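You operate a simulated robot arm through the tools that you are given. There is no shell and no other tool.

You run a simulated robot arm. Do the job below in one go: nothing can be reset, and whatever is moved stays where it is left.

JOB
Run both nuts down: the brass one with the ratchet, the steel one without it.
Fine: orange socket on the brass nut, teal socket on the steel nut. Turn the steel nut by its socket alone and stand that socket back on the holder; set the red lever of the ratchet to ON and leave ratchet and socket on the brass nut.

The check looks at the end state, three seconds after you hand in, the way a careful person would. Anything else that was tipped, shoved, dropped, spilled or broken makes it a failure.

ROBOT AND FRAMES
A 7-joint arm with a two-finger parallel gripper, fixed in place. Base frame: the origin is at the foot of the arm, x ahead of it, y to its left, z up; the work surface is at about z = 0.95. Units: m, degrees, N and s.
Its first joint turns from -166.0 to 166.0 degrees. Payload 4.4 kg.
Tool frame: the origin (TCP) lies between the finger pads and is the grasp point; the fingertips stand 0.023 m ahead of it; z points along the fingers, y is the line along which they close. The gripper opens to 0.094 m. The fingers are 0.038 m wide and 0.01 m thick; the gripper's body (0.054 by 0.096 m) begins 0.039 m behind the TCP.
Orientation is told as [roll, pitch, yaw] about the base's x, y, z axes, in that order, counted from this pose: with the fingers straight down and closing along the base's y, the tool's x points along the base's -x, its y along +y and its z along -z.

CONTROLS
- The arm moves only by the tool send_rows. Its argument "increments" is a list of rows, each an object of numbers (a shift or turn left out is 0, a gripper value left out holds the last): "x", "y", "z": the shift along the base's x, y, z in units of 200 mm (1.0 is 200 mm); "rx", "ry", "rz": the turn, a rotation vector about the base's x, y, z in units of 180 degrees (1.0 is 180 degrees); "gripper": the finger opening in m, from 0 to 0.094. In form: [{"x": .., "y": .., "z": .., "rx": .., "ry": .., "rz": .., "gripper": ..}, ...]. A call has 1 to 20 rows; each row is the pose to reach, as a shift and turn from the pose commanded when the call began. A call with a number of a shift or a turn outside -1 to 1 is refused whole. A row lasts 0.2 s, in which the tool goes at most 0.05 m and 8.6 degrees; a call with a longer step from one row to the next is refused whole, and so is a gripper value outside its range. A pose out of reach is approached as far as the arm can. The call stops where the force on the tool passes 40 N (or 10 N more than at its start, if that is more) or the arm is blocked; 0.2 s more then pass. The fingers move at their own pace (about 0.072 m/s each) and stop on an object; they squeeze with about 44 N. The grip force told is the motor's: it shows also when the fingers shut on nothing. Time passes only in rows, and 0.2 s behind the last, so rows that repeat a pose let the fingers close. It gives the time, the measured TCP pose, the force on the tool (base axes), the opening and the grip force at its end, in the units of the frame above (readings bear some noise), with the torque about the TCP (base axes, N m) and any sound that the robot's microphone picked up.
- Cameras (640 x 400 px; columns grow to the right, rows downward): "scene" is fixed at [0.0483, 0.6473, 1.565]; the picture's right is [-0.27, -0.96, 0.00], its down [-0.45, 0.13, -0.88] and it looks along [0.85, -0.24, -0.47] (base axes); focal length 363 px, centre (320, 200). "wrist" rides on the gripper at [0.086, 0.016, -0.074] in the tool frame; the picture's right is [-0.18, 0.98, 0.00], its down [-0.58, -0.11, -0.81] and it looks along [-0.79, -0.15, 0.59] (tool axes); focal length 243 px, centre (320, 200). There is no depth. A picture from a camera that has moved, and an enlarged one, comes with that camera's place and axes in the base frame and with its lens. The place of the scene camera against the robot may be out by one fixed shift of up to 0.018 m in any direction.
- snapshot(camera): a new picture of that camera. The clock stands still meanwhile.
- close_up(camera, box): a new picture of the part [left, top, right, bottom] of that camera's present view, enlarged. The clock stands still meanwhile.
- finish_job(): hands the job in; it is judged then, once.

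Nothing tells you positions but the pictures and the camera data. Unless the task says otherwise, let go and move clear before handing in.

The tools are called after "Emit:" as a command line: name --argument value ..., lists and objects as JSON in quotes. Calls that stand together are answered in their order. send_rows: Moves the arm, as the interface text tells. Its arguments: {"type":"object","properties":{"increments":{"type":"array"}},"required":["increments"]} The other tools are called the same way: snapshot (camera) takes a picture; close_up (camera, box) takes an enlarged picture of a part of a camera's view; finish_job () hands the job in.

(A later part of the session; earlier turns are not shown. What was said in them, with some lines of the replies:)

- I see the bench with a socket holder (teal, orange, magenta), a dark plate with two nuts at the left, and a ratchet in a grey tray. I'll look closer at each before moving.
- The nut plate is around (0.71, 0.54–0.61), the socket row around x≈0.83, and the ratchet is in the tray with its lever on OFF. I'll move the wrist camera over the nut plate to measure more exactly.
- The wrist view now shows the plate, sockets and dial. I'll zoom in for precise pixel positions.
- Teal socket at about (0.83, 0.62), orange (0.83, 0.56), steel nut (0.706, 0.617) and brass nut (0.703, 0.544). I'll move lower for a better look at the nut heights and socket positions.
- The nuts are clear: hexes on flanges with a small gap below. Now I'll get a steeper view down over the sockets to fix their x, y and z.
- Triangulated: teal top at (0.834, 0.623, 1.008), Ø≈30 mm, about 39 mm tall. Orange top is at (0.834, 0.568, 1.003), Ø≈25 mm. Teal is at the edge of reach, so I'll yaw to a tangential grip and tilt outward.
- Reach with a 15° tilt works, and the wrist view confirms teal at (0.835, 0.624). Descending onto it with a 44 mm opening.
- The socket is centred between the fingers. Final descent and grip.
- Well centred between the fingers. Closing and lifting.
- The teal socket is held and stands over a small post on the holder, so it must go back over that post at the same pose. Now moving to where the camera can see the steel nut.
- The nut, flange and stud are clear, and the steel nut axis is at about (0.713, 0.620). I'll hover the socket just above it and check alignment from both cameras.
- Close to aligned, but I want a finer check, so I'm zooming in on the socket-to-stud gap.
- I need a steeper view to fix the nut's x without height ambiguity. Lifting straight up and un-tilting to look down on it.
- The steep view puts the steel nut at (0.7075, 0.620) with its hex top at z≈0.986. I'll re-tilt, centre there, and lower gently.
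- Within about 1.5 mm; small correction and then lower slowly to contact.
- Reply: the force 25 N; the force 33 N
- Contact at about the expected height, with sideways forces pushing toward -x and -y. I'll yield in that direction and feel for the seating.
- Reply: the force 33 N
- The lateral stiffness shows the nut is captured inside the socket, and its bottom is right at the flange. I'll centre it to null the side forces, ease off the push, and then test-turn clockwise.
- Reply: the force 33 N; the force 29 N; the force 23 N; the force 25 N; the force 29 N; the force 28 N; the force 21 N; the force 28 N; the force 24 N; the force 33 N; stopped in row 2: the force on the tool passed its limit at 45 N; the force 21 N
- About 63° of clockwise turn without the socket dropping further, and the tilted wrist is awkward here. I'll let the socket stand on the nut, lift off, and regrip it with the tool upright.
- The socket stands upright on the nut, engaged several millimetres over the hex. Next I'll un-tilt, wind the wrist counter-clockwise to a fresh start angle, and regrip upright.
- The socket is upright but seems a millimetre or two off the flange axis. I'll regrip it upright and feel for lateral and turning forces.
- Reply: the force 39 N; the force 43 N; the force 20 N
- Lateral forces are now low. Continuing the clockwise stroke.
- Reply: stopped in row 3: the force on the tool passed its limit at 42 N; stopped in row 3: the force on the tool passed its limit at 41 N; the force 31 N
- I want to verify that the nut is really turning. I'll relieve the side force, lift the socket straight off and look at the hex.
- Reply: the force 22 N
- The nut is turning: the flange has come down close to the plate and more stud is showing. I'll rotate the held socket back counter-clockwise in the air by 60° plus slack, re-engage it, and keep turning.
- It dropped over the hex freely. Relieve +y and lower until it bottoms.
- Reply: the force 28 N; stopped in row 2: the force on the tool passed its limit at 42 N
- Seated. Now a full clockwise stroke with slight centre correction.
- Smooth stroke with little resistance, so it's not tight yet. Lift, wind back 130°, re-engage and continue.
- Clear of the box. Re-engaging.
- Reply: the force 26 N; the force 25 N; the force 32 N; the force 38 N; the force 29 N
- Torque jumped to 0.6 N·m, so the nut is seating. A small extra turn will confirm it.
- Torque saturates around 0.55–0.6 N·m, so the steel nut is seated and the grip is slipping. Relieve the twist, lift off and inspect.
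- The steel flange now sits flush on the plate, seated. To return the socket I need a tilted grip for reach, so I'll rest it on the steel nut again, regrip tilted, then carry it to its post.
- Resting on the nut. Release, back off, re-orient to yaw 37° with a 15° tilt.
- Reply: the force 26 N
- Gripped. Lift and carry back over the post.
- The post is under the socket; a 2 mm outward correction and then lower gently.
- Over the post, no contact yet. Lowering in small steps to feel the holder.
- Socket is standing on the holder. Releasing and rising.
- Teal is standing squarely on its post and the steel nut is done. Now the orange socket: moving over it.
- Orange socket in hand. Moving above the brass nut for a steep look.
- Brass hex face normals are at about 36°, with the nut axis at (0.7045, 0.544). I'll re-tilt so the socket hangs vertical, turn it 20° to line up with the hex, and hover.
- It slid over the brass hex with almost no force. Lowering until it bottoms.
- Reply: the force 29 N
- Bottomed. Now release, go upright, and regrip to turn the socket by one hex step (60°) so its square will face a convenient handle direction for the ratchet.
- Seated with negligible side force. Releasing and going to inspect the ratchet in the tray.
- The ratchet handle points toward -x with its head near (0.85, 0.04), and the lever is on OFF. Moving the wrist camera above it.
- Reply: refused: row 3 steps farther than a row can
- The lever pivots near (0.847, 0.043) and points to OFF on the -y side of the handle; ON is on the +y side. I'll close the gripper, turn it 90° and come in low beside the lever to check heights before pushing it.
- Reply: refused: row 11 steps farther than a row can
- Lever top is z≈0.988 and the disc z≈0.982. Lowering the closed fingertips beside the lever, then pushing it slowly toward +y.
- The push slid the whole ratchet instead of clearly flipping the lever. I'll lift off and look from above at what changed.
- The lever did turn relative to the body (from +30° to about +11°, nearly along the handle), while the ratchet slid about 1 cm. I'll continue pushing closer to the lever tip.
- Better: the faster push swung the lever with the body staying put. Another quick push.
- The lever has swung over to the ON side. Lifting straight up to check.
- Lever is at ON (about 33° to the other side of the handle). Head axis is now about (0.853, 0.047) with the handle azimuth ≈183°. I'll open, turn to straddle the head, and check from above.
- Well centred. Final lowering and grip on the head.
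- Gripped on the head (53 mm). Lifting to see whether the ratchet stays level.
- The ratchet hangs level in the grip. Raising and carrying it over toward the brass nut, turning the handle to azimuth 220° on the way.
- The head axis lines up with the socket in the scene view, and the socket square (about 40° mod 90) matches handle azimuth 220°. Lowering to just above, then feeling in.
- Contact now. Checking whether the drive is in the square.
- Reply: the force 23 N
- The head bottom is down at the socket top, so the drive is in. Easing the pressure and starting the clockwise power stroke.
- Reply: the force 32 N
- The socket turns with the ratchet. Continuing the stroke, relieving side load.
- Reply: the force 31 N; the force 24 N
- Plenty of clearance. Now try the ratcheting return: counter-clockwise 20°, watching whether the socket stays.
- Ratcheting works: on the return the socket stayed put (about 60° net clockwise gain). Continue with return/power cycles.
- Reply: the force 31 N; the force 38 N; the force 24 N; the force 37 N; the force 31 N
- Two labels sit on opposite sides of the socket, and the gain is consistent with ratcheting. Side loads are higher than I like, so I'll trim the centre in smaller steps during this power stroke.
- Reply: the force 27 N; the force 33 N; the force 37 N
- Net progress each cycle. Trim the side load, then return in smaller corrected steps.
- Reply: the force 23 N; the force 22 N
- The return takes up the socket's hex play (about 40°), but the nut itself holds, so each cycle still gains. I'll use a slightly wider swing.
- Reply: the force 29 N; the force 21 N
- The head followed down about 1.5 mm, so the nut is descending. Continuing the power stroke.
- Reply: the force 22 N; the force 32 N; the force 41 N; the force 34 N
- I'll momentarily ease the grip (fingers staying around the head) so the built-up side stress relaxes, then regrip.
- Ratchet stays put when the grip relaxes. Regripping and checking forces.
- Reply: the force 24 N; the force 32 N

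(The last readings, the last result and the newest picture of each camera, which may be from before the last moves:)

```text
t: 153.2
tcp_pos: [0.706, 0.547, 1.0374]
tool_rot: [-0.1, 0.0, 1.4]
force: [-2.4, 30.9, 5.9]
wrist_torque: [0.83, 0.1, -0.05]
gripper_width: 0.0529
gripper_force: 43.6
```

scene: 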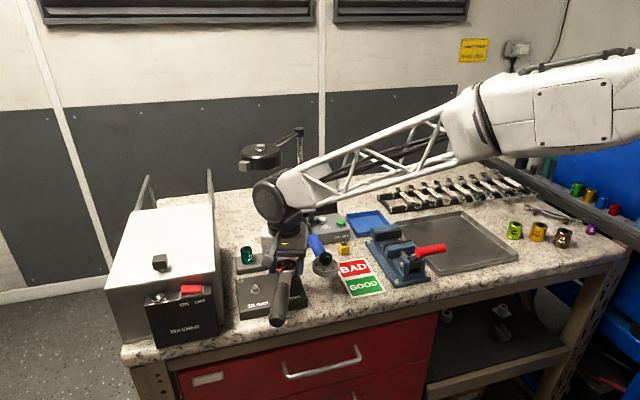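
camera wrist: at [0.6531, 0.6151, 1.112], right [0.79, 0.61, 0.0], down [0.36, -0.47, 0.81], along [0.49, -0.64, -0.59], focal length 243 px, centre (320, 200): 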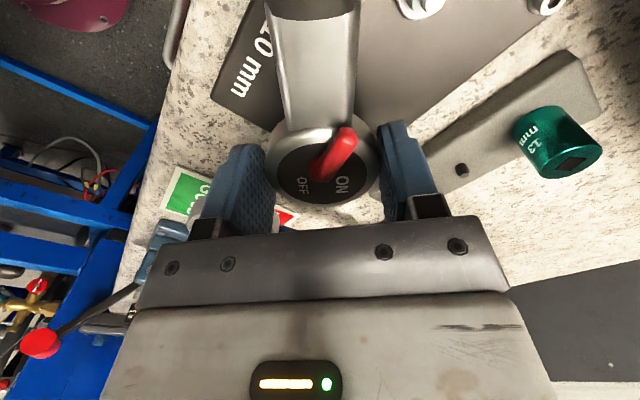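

Emit:
send_rows --increments '[{"rz": 0.03, "y": 0.004}, {"rz": 0.07, "y": 0.004}, {"rz": 0.11, "y": 0.004}]'

Emit:
send_rows --increments '[{"rz": 0.04}, {"rz": 0.08}, {"rz": 0.12}, {"rz": 0.16}]'

Emit:
close_up --camera "scene" --box '[270, 250, 320, 295]'

```text
t: 154.0
tcp_pos: [0.7051, 0.5474, 1.0377]
tool_rot: [-0.1, 0.0, 21.3]
force: [-3.6, 34.1, 7.8]
wrist_torque: [0.97, 0.06, -0.06]
gripper_width: 0.0533
gripper_force: 44.0
```

```text
t: 154.8
tcp_pos: [0.7052, 0.5469, 1.0371]
tool_rot: [-0.1, 0.0, 41.4]
force: [-14.4, 7.4, 3.6]
wrist_torque: [0.08, 0.34, -0.05]
gripper_width: 0.0529
gripper_force: 43.8
stopped in row 4: the force on the tool passed its limit at 46 N (the readings are from after the stop); the commanded pose is now the measured one
```

```text
8.89 times, centred on (295, 272) of scene
camera zoom: at [0.0483, 0.6473, 1.565], right [-0.27, -0.96, 0.0], down [-0.45, 0.13, -0.88], along [0.85, -0.24, -0.47], focal length 3223 px, centre (542, -444)
```

zoom: 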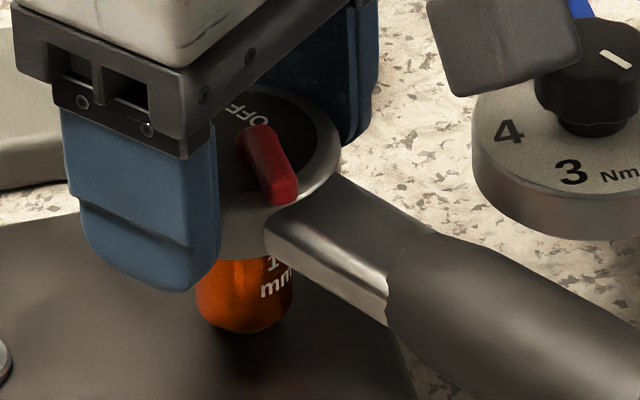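

Gripping the head over-constrains it, and the side load drags the socket back on returns. Better: let go, and swing the handle by straddling it loosely further out, which lets the ratchet self-centre. First release and check that it stays seated.

Emit:
send_rows --increments '[{"gripper": 0.058}, {"gripper": 0.058}, {"gripper": 0.066}, {"gripper": 0.075}]'

Emit:
close_up --camera "scene" --box '[260, 240, 350, 310]'

```text
t: 155.8
tcp_pos: [0.7052, 0.5473, 1.038]
tool_rot: [-0.1, 0.0, 41.4]
force: [0.0, 0.5, -0.2]
wrist_torque: [-0.01, -0.04, -0.04]
gripper_width: 0.0751
gripper_force: 0.2
```

```text
5.71 times, centred on (305, 275) of scene
camera zoom: at [0.0483, 0.6473, 1.565], right [-0.27, -0.96, 0.0], down [-0.45, 0.13, -0.88], along [0.85, -0.24, -0.47], focal length 2072 px, centre (406, -229)
```

zoom: 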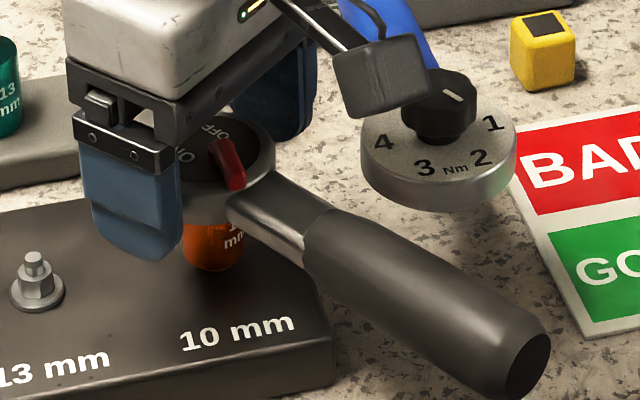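

The ratchet stays on by itself. Rising clear and looking from above.

Emit:
send_rows --increments '[{"z": 0.08}, {"z": 0.2}, {"z": 0.4}, {"z": 0.6}]'

Emit:
snapshot --camera "wrist"

Emit:
close_up --camera "scene" --box '[260, 230, 350, 310]'

```text
t: 156.8
tcp_pos: [0.7047, 0.5478, 1.158]
tool_rot: [-0.1, 0.1, 41.4]
force: [-0.6, 0.8, -0.2]
wrist_torque: [-0.01, -0.03, 0.01]
gripper_width: 0.075
gripper_force: 0.1
```

```text
taken
camera wrist: at [0.63, 0.5018, 1.2333], right [-0.51, 0.86, 0.0], down [0.51, 0.3, 0.81], along [0.69, 0.41, -0.59], focal length 243 px, centre (320, 200)
```

wrist: 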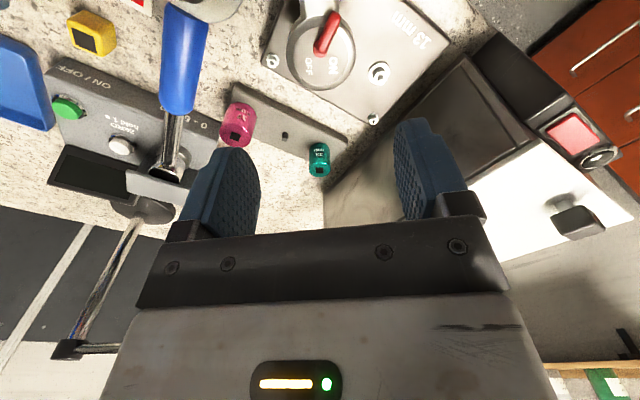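

```text
5.00 times, centred on (305, 270) of scene
camera zoom: at [0.0483, 0.6473, 1.565], right [-0.27, -0.96, 0.0], down [-0.45, 0.13, -0.88], along [0.85, -0.24, -0.47], focal length 1813 px, centre (395, -150)
```

zoom: 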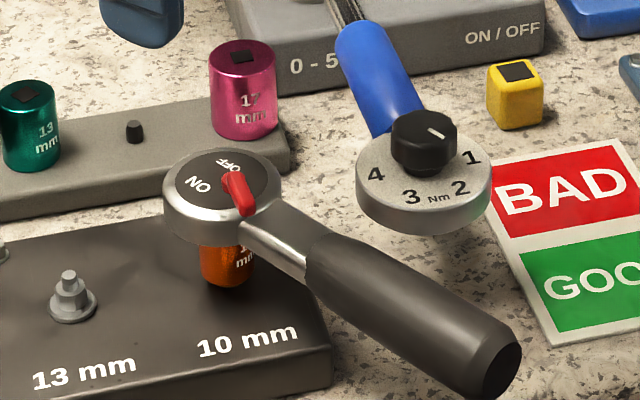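

The ratchet sits upright on the socket with its handle at azimuth ~215°. Moving the gripper over the handle about 11 cm out.

Emit:
send_rows --increments '[{"x": -0.12, "y": -0.08, "rz": -0.017, "gripper": 0.06}, {"x": -0.25, "y": -0.17, "rz": -0.034}, {"x": -0.37, "y": -0.26, "rz": -0.034}, {"x": -0.4555, "y": -0.3235, "rz": -0.034}, {"x": -0.4555, "y": -0.3235, "rz": -0.034, "z": -0.15}]'

Emit:
snapshot --camera "wrist"

Emit:
close_up --camera "scene" --box '[260, 210, 380, 310]'

```text
t: 158.0
tcp_pos: [0.6122, 0.4825, 1.1287]
tool_rot: [-0.1, 0.0, 35.4]
force: [0.2, -0.4, -0.6]
wrist_torque: [0.02, -0.02, 0.01]
gripper_width: 0.0601
gripper_force: 0.2
```

```text
taken
camera wrist: at [0.5339, 0.4441, 1.2035], right [-0.42, 0.91, 0.0], down [0.54, 0.25, 0.81], along [0.73, 0.34, -0.59], focal length 243 px, centre (320, 200)
```

wrist: 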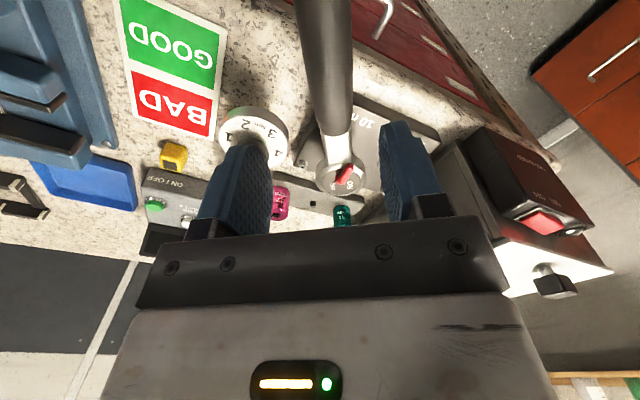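

```text
4.00 times, centred on (320, 260) of scene
camera zoom: at [0.0483, 0.6473, 1.565], right [-0.27, -0.96, 0.0], down [-0.45, 0.13, -0.88], along [0.85, -0.24, -0.47], focal length 1450 px, centre (320, -40)
```

zoom: 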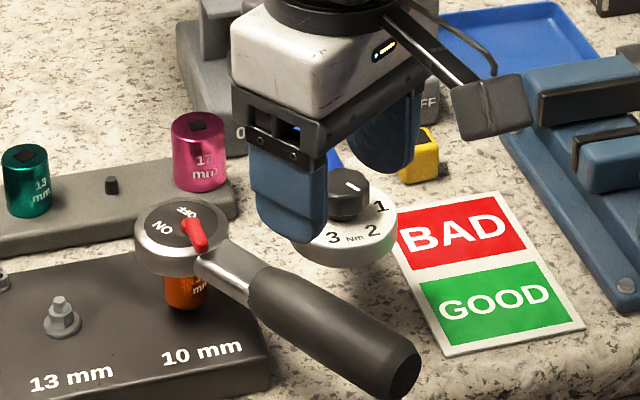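

Handle axis is about 6 mm to one side of the tool; shifting to centre it and lowering so the fingers straddle it loosely.

Emit:
send_rows --increments '[{"x": -0.0175, "y": 0.0245, "z": -0.15, "gripper": 0.052}, {"x": -0.0175, "y": 0.0245, "z": -0.3}, {"x": -0.0175, "y": 0.0245, "z": -0.42}, {"x": -0.0175, "y": 0.0245, "z": -0.475}]'

Emit:
snapshot --camera "wrist"

Emit:
close_up --camera "scene" --box '[260, 220, 380, 320]'

```text
t: 159.0
tcp_pos: [0.6095, 0.4873, 1.0318]
tool_rot: [-0.1, 0.0, 35.4]
force: [-0.5, -0.9, -0.6]
wrist_torque: [-0.04, -0.02, 0.0]
gripper_width: 0.0521
gripper_force: 0.0
```

```text
taken
camera wrist: at [0.531, 0.4496, 1.1073], right [-0.42, 0.91, 0.0], down [0.54, 0.25, 0.81], along [0.73, 0.34, -0.59], focal length 243 px, centre (320, 200)
```

wrist: 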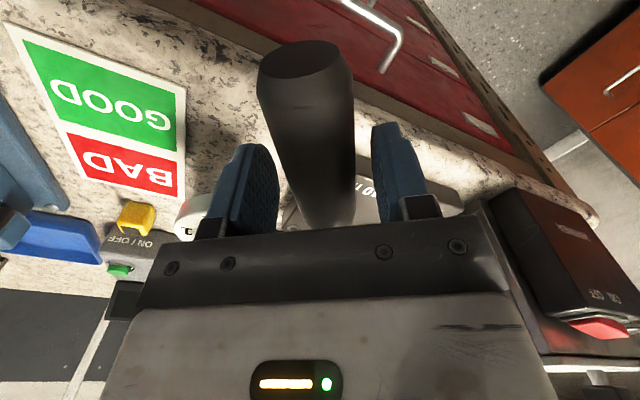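

```text
4.00 times, centred on (320, 270) of scene
camera zoom: at [0.0483, 0.6473, 1.565], right [-0.27, -0.96, 0.0], down [-0.45, 0.13, -0.88], along [0.85, -0.24, -0.47], focal length 1450 px, centre (320, -80)
```

zoom: 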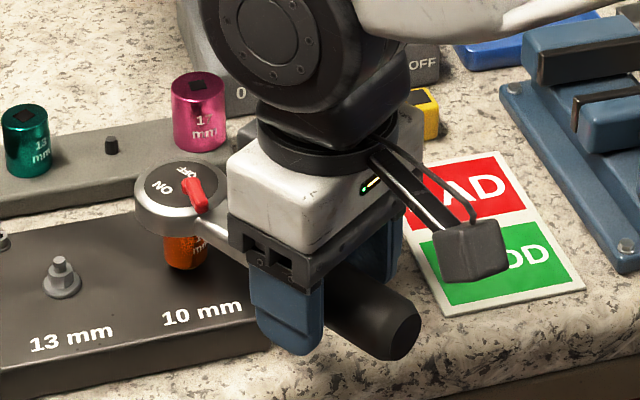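

The handle is straddled with clearance. Sweeping it clockwise along an arc about the nut axis.

Emit:
send_rows --increments '[{"gripper": 0.042}, {"x": -0.035, "y": 0.0695, "rz": -0.0444}, {"x": -0.0605, "y": 0.143, "rz": -0.0889}, {"x": -0.0755, "y": 0.2195, "rz": -0.1333}, {"x": -0.08, "y": 0.2975, "rz": -0.1778}]'

Emit:
close_up --camera "scene" --box '[230, 230, 350, 330]'

```text
t: 160.2
tcp_pos: [0.5953, 0.5457, 1.0328]
tool_rot: [-0.1, 0.0, 3.2]
force: [-0.3, -0.7, -0.6]
wrist_torque: [-0.02, -0.01, -0.01]
gripper_width: 0.0419
gripper_force: 0.6
```

```text
4.00 times, centred on (290, 280) of scene
camera zoom: at [0.0483, 0.6473, 1.565], right [-0.27, -0.96, 0.0], down [-0.45, 0.13, -0.88], along [0.85, -0.24, -0.47], focal length 1450 px, centre (440, -120)
```

zoom: 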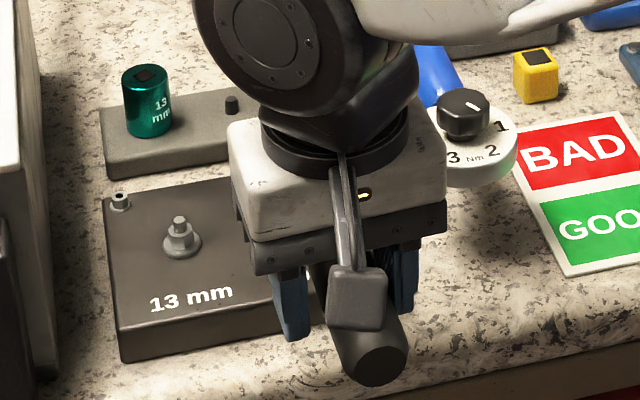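

Very low force, moving well. Completing the stroke.

Emit:
send_rows --increments '[{"x": 0.0065, "y": 0.0775, "rz": -0.0444}, {"x": 0.024, "y": 0.153, "rz": -0.0889}, {"x": 0.052, "y": 0.226, "rz": -0.1333}, {"x": 0.0895, "y": 0.294, "rz": -0.1778}]'

Emit:
close_up --camera "scene" --box '[200, 235, 320, 335]'

```text
t: 161.2
tcp_pos: [0.6116, 0.6052, 1.031]
tool_rot: [0.0, 0.0, -28.8]
force: [-0.9, 0.3, 0.3]
wrist_torque: [0.0, -0.02, 0.01]
gripper_width: 0.0421
gripper_force: 0.1
```

```text
4.00 times, centred on (260, 285) of scene
camera zoom: at [0.0483, 0.6473, 1.565], right [-0.27, -0.96, 0.0], down [-0.45, 0.13, -0.88], along [0.85, -0.24, -0.47], focal length 1450 px, centre (560, -140)
```

zoom: 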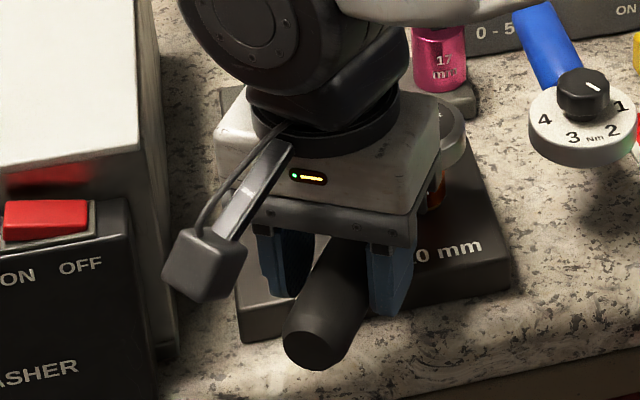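

Now the return swing, which should click freely.

Emit:
send_rows --increments '[{"x": -0.0375, "y": -0.068, "rz": 0.0444}, {"x": -0.0655, "y": -0.141, "rz": 0.0889}, {"x": -0.083, "y": -0.2165, "rz": 0.1333}, {"x": -0.0895, "y": -0.294, "rz": 0.1778}, {"x": -0.085, "y": -0.372, "rz": 0.2222}, {"x": -0.07, "y": -0.4485, "rz": 0.2667}, {"x": -0.0445, "y": -0.522, "rz": 0.3111}, {"x": -0.0095, "y": -0.5915, "rz": 0.3556}, {"x": 0.0355, "y": -0.655, "rz": 0.4}, {"x": 0.0745, "y": -0.698, "rz": 0.4333}]'

Emit:
close_up --camera "scene" --box '[260, 230, 360, 310]'

```text
t: 163.4
tcp_pos: [0.6265, 0.4643, 1.0326]
tool_rot: [-0.1, 0.0, 49.4]
force: [0.4, -0.6, 0.2]
wrist_torque: [0.0, 0.02, -0.01]
gripper_width: 0.0422
gripper_force: 0.0
```

```text
5.00 times, centred on (310, 270) of scene
camera zoom: at [0.0483, 0.6473, 1.565], right [-0.27, -0.96, 0.0], down [-0.45, 0.13, -0.88], along [0.85, -0.24, -0.47], focal length 1813 px, centre (370, -150)
```

zoom: 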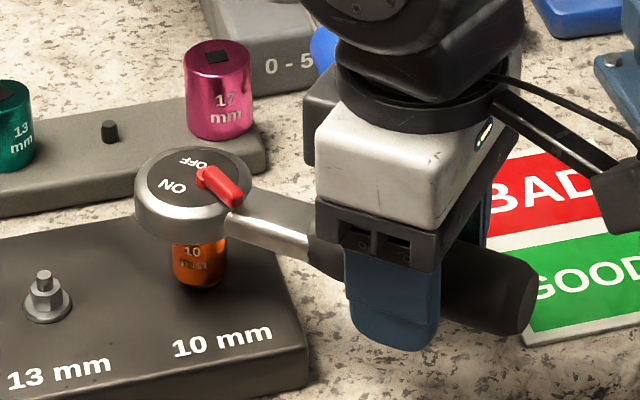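

The socket held its place on the return (label only moved with the power stroke). Repeating full strokes.

Emit:
send_rows --increments '[{"x": -0.051, "y": 0.0585, "rz": -0.0444}, {"x": -0.0935, "y": 0.1235, "rz": -0.0889}, {"x": -0.1265, "y": 0.194, "rz": -0.1333}, {"x": -0.1495, "y": 0.2685, "rz": -0.1778}, {"x": -0.162, "y": 0.3455, "rz": -0.2222}, {"x": -0.1635, "y": 0.423, "rz": -0.2667}, {"x": -0.154, "y": 0.5005, "rz": -0.3111}, {"x": -0.134, "y": 0.5755, "rz": -0.3556}, {"x": -0.1035, "y": 0.6475, "rz": -0.4}, {"x": -0.0635, "y": 0.714, "rz": -0.4444}]'

Emit:
send_rows --increments '[{"x": -0.04, "y": -0.0665, "rz": 0.0444}, {"x": -0.0705, "y": -0.1385, "rz": 0.0889}, {"x": -0.0905, "y": -0.2135, "rz": 0.1333}, {"x": -0.1, "y": -0.291, "rz": 0.1778}, {"x": -0.0985, "y": -0.3685, "rz": 0.2222}, {"x": -0.086, "y": -0.4455, "rz": 0.2667}, {"x": -0.063, "y": -0.52, "rz": 0.3111}, {"x": -0.03, "y": -0.5905, "rz": 0.3556}, {"x": 0.0125, "y": -0.6555, "rz": 0.4}, {"x": 0.0635, "y": -0.714, "rz": 0.4444}]'

Emit:
close_up --camera "scene" --box '[270, 245, 320, 295]'

```text
t: 165.6
tcp_pos: [0.6163, 0.6081, 1.0324]
tool_rot: [-0.1, -0.1, -30.9]
force: [-0.2, 1.0, 0.1]
wrist_torque: [0.0, 0.01, 0.03]
gripper_width: 0.0421
gripper_force: 0.6
```

```text
t: 167.8
tcp_pos: [0.6274, 0.4645, 1.0325]
tool_rot: [-0.1, 0.0, 49.4]
force: [-0.7, -1.2, -0.7]
wrist_torque: [0.01, 0.02, 0.02]
gripper_width: 0.0422
gripper_force: 0.1
```

```text
8.00 times, centred on (295, 270) of scene
camera zoom: at [0.0483, 0.6473, 1.565], right [-0.27, -0.96, 0.0], down [-0.45, 0.13, -0.88], along [0.85, -0.24, -0.47], focal length 2900 px, centre (520, -360)
```

zoom: 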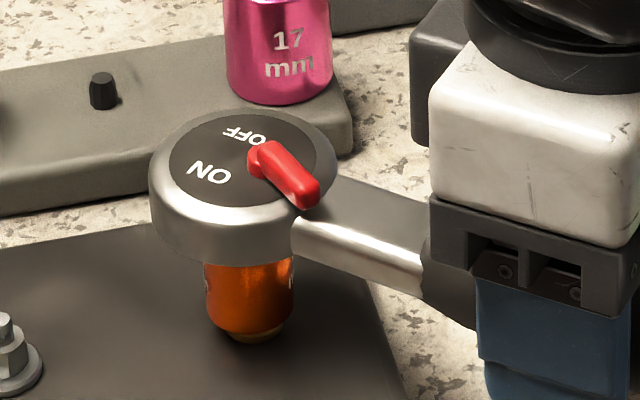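

Another ~75° gained. Continuing the cycles and watching the push force.

Emit:
send_rows --increments '[{"x": -0.051, "y": 0.0585, "rz": -0.0444}, {"x": -0.0935, "y": 0.1235, "rz": -0.0889}, {"x": -0.1265, "y": 0.194, "rz": -0.1333}, {"x": -0.1495, "y": 0.2685, "rz": -0.1778}, {"x": -0.162, "y": 0.3455, "rz": -0.2222}, {"x": -0.1635, "y": 0.423, "rz": -0.2667}, {"x": -0.154, "y": 0.5005, "rz": -0.3111}, {"x": -0.134, "y": 0.5755, "rz": -0.3556}, {"x": -0.1035, "y": 0.6475, "rz": -0.4}, {"x": -0.0635, "y": 0.714, "rz": -0.4444}]'

Emit:
send_rows --increments '[{"x": -0.04, "y": -0.0665, "rz": 0.0444}, {"x": -0.0705, "y": -0.1385, "rz": 0.0889}, {"x": -0.0905, "y": -0.2135, "rz": 0.1333}, {"x": -0.1, "y": -0.291, "rz": 0.1778}, {"x": -0.0985, "y": -0.3685, "rz": 0.2222}, {"x": -0.086, "y": -0.4455, "rz": 0.2667}, {"x": -0.063, "y": -0.52, "rz": 0.3111}, {"x": -0.03, "y": -0.5905, "rz": 0.3556}, {"x": 0.0125, "y": -0.6555, "rz": 0.4}, {"x": 0.0635, "y": -0.714, "rz": 0.4444}]'

Emit:
close_up --camera "scene" --box '[270, 245, 320, 295]'

```text
t: 170.0
tcp_pos: [0.6158, 0.6077, 1.0323]
tool_rot: [-0.1, -0.1, -30.8]
force: [2.7, -29.6, -3.7]
wrist_torque: [-0.23, -0.11, 0.93]
gripper_width: 0.0527
gripper_force: 11.7
```

```text
t: 172.2
tcp_pos: [0.6261, 0.4651, 1.0315]
tool_rot: [-0.2, 0.0, 49.4]
force: [-0.4, -0.2, 0.0]
wrist_torque: [-0.01, -0.02, 0.02]
gripper_width: 0.0421
gripper_force: 0.1
```

```text
8.00 times, centred on (295, 270) of scene
camera zoom: at [0.0483, 0.6473, 1.565], right [-0.27, -0.96, 0.0], down [-0.45, 0.13, -0.88], along [0.85, -0.24, -0.47], focal length 2900 px, centre (520, -360)
```

zoom: 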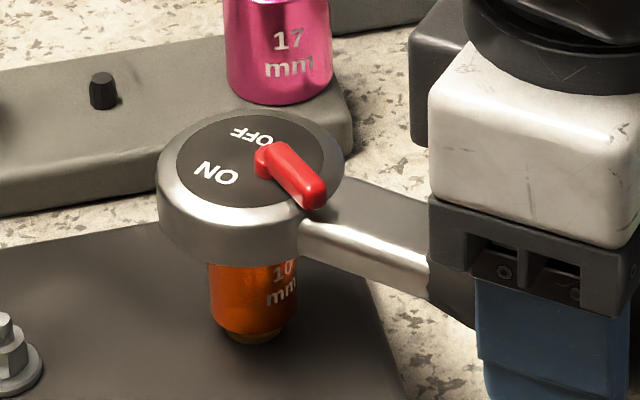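

Near the end of that stroke the handle resisted with ~30 N (about 3 N·m), so the brass nut appears seated. I'll confirm with a short push.

Emit:
send_rows --increments '[{"x": -0.051, "y": 0.0585, "rz": -0.0444}, {"x": -0.0935, "y": 0.1235, "rz": -0.0889}, {"x": -0.1265, "y": 0.194, "rz": -0.1333}]'

Emit:
close_up --camera "scene" --box '[270, 245, 320, 295]'

```text
t: 173.0
tcp_pos: [0.6032, 0.5022, 1.0335]
tool_rot: [-0.1, 0.0, 25.2]
force: [17.0, -10.2, -0.4]
wrist_torque: [-0.07, -0.26, 0.39]
gripper_width: 0.0498
gripper_force: 8.4
```

```text
8.00 times, centred on (295, 270) of scene
camera zoom: at [0.0483, 0.6473, 1.565], right [-0.27, -0.96, 0.0], down [-0.45, 0.13, -0.88], along [0.85, -0.24, -0.47], focal length 2900 px, centre (520, -360)
```

zoom: 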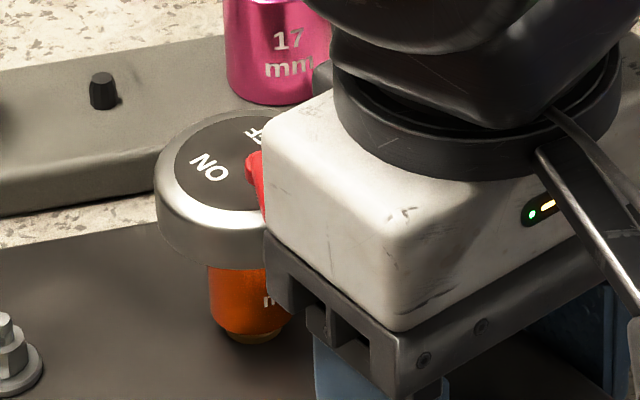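

Immediate firm resistance without socket movement: the brass nut is run down. Backing off, opening, and rising clear.

Emit:
send_rows --increments '[{"x": 0.0175, "y": -0.034, "rz": 0.0222}, {"x": 0.025, "y": -0.05, "rz": 0.0333, "gripper": 0.06}, {"x": 0.025, "y": -0.05, "rz": 0.0333}]'

Emit:
send_rows --increments '[{"z": 0.1}, {"z": 0.25}, {"z": 0.45}, {"z": 0.65}, {"z": 0.85}]'

Emit:
send_rows --increments '[{"x": -0.15, "y": -0.2}, {"x": -0.3, "y": -0.4}, {"x": -0.4, "y": -0.6, "z": 0.1}, {"x": -0.4, "y": -0.8, "z": 0.2}]'

Emit:
snapshot --camera "scene"

Emit:
close_up --camera "scene" --box '[220, 220, 350, 320]'

Emit:
close_up --camera "scene" --box '[280, 260, 310, 295]'

```text
t: 173.8
tcp_pos: [0.6075, 0.4931, 1.033]
tool_rot: [-0.1, 0.1, 31.3]
force: [8.5, -4.7, -1.0]
wrist_torque: [-0.02, -0.08, 0.3]
gripper_width: 0.0632
gripper_force: 3.8
```

```text
t: 175.0
tcp_pos: [0.6061, 0.4932, 1.2029]
tool_rot: [-0.1, 0.1, 31.4]
force: [0.1, 0.6, -0.8]
wrist_torque: [-0.01, -0.03, -0.02]
gripper_width: 0.0599
gripper_force: 0.1
```

```text
t: 176.0
tcp_pos: [0.5251, 0.3334, 1.2384]
tool_rot: [-0.1, 0.1, 31.3]
force: [-0.1, 0.0, 0.3]
wrist_torque: [0.03, 0.01, -0.02]
gripper_width: 0.06
gripper_force: 0.0
```

```text
taken
```

scene: 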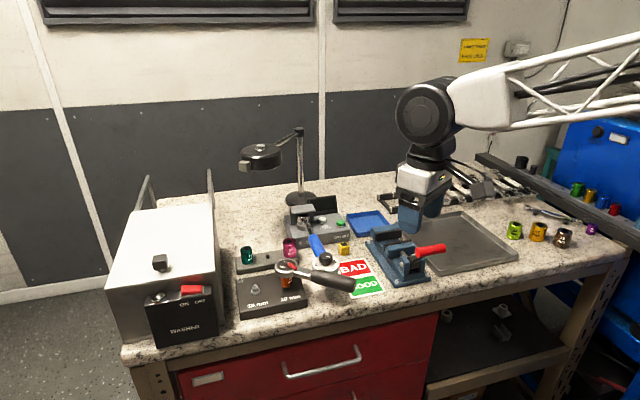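

```text
4.00 times, centred on (285, 270) of scene
camera zoom: at [0.0483, 0.6473, 1.565], right [-0.27, -0.96, 0.0], down [-0.45, 0.13, -0.88], along [0.85, -0.24, -0.47], focal length 1450 px, centre (460, -80)
```

zoom: 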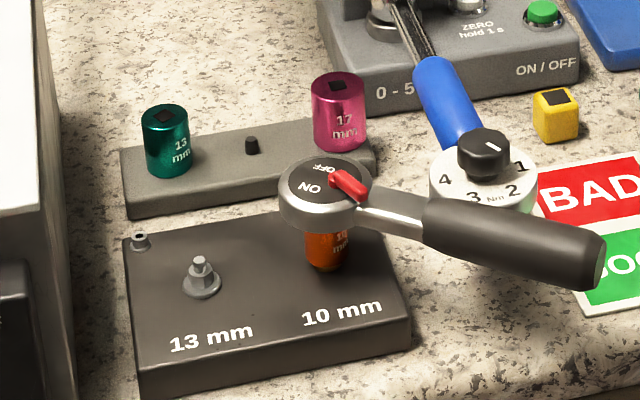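

```text
11.43 times, centred on (295, 278) of scene
camera zoom: at [0.0483, 0.6473, 1.565], right [-0.27, -0.96, 0.0], down [-0.45, 0.13, -0.88], along [0.85, -0.24, -0.47], focal length 4143 px, centre (606, -686)
```

zoom: 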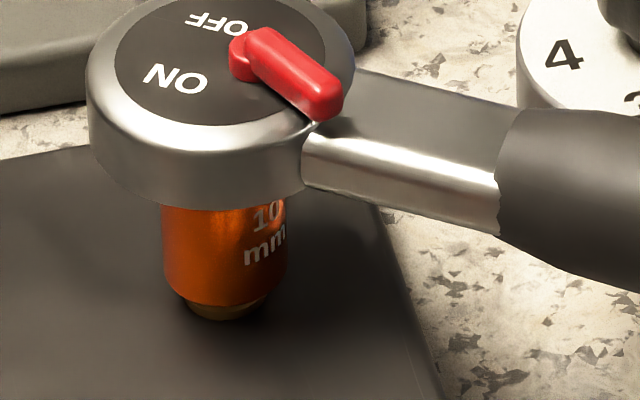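

Everything stands. Handle is clear of the dial. I'll check the lever position and the seating from above with the wrist camera.

Emit:
send_rows --increments '[{"x": 0.15, "y": 0.2}, {"x": 0.3, "y": 0.4}, {"x": 0.45, "y": 0.6}, {"x": 0.6, "y": 0.8}, {"x": 0.7, "y": 0.95}]'

Emit:
snapshot --camera "wrist"

Emit:
close_up --camera "wrist" --box '[230, 20, 410, 140]'

```text
t: 177.2
tcp_pos: [0.6668, 0.5255, 1.2446]
tool_rot: [-0.2, -0.1, 31.3]
force: [0.0, 0.2, 0.8]
wrist_torque: [0.0, -0.02, 0.01]
gripper_width: 0.0599
gripper_force: 0.0
```

```text
taken
camera wrist: at [0.5841, 0.4938, 1.3193], right [-0.35, 0.94, 0.0], down [0.55, 0.21, 0.81], along [0.76, 0.28, -0.59], focal length 243 px, centre (320, 200)
```

wrist: 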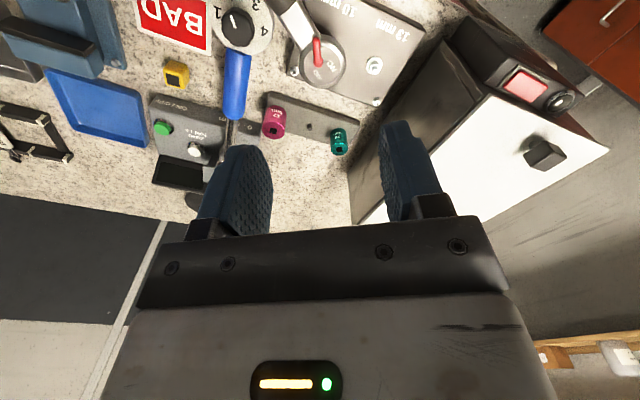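

```text
3.33 times, centred on (320, 80) of wrist
camera zoom: at [0.5841, 0.4938, 1.3193], right [-0.35, 0.94, 0.0], down [0.55, 0.21, 0.81], along [0.76, 0.28, -0.59], focal length 809 px, centre (320, 600)
```

zoom: 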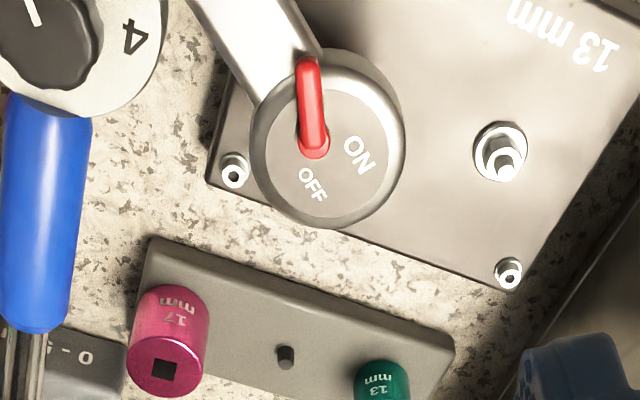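

The lever is on ON, the ratchet and orange socket are on the brass nut, teal is back on its post, and the steel nut is flush. Moving the arm clear and doing a final check.

Emit:
send_rows --increments '[{"y": -0.2, "z": 0.05}, {"y": -0.4, "z": 0.1}, {"y": -0.6, "z": 0.1}, {"y": -0.8, "z": 0.1}, {"y": -1.0, "z": 0.1}]'

Emit:
send_rows --increments '[{"y": -0.2}, {"y": -0.4}, {"y": -0.6}, {"y": -0.7}, {"y": -0.7}, {"y": -0.7}]'

Emit:
snapshot --camera "scene"

Emit:
close_up --camera "scene" --box '[220, 220, 370, 320]'

Emit:
close_up --camera "scene" --box '[245, 262, 310, 300]'

```text
t: 178.4
tcp_pos: [0.6672, 0.3241, 1.2616]
tool_rot: [-0.1, 0.0, 31.3]
force: [0.4, -0.4, -0.9]
wrist_torque: [0.03, 0.01, 0.0]
gripper_width: 0.0602
gripper_force: 0.0
```

```text
t: 179.8
tcp_pos: [0.6659, 0.1863, 1.262]
tool_rot: [-0.2, 0.1, 31.3]
force: [0.3, 0.0, 0.1]
wrist_torque: [-0.01, 0.03, 0.01]
gripper_width: 0.06
gripper_force: 0.1
```

```text
taken
```

scene: 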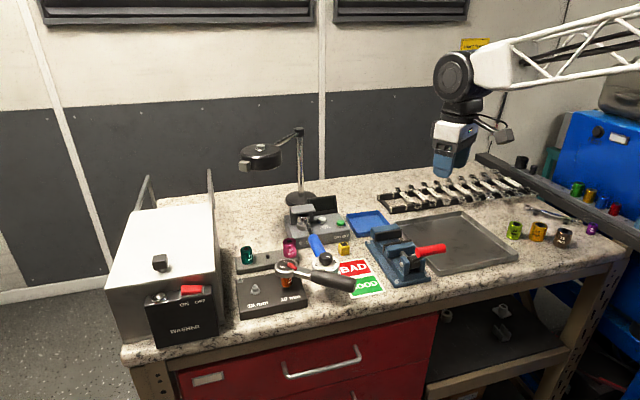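

```text
4.00 times, centred on (295, 270) of scene
camera zoom: at [0.0483, 0.6473, 1.565], right [-0.27, -0.96, 0.0], down [-0.45, 0.13, -0.88], along [0.85, -0.24, -0.47], focal length 1450 px, centre (420, -80)
```

zoom: 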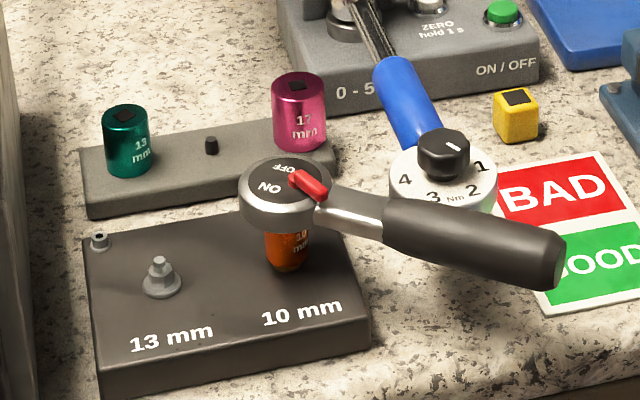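

```text
9.85 times, centred on (278, 281) of scene
camera zoom: at [0.0483, 0.6473, 1.565], right [-0.27, -0.96, 0.0], down [-0.45, 0.13, -0.88], along [0.85, -0.24, -0.47], focal length 3570 px, centre (738, -598)
```

zoom: 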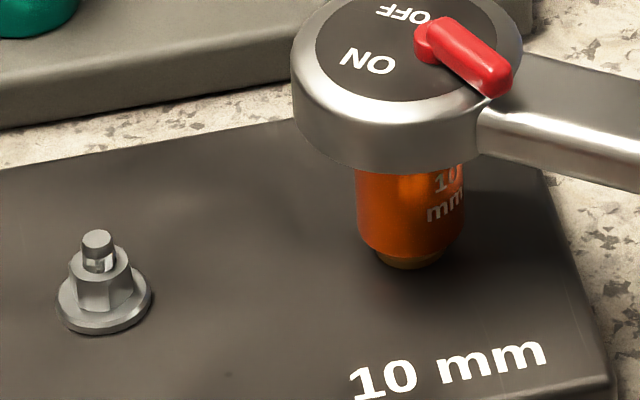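

The teal socket is upright on its post and the steel nut is flush with the plate. The ratchet, lever ON, sits on the orange socket on the run-down brass nut. Nothing else looks disturbed and the arm is clear, so I'm handing in.

Emit:
finish_job

```text
The job is handed in.
```

Both nuts are run down and the job is handed in; the arm is parked clear of the bench.

- **Steel nut:** I turned it down with the teal socket alone until the turning torque levelled off at about 0.55–0.6 N·m. Its flange now sits flush on the plate. The teal socket is standing back on its post on the holder.
- **Brass nut:** I ran it down with the orange socket and the ratchet until the handle resisted firmly, roughly 2–3 N·m. The hidden flange couldn't be seen clearly, so that judgement rests on the torque and on the socket no longer turning. The ratchet and orange socket are still on the nut.
- **Lever:** The red lever is on ON, checked from above. Flipping it slid the ratchet about 1 cm inside its tray before I picked it up.

In the final pictures nothing else looks moved or tipped. As I opened the gripper the handle was nudged round slightly toward the torque-wrench dial; I estimate about 3 cm of clearance.
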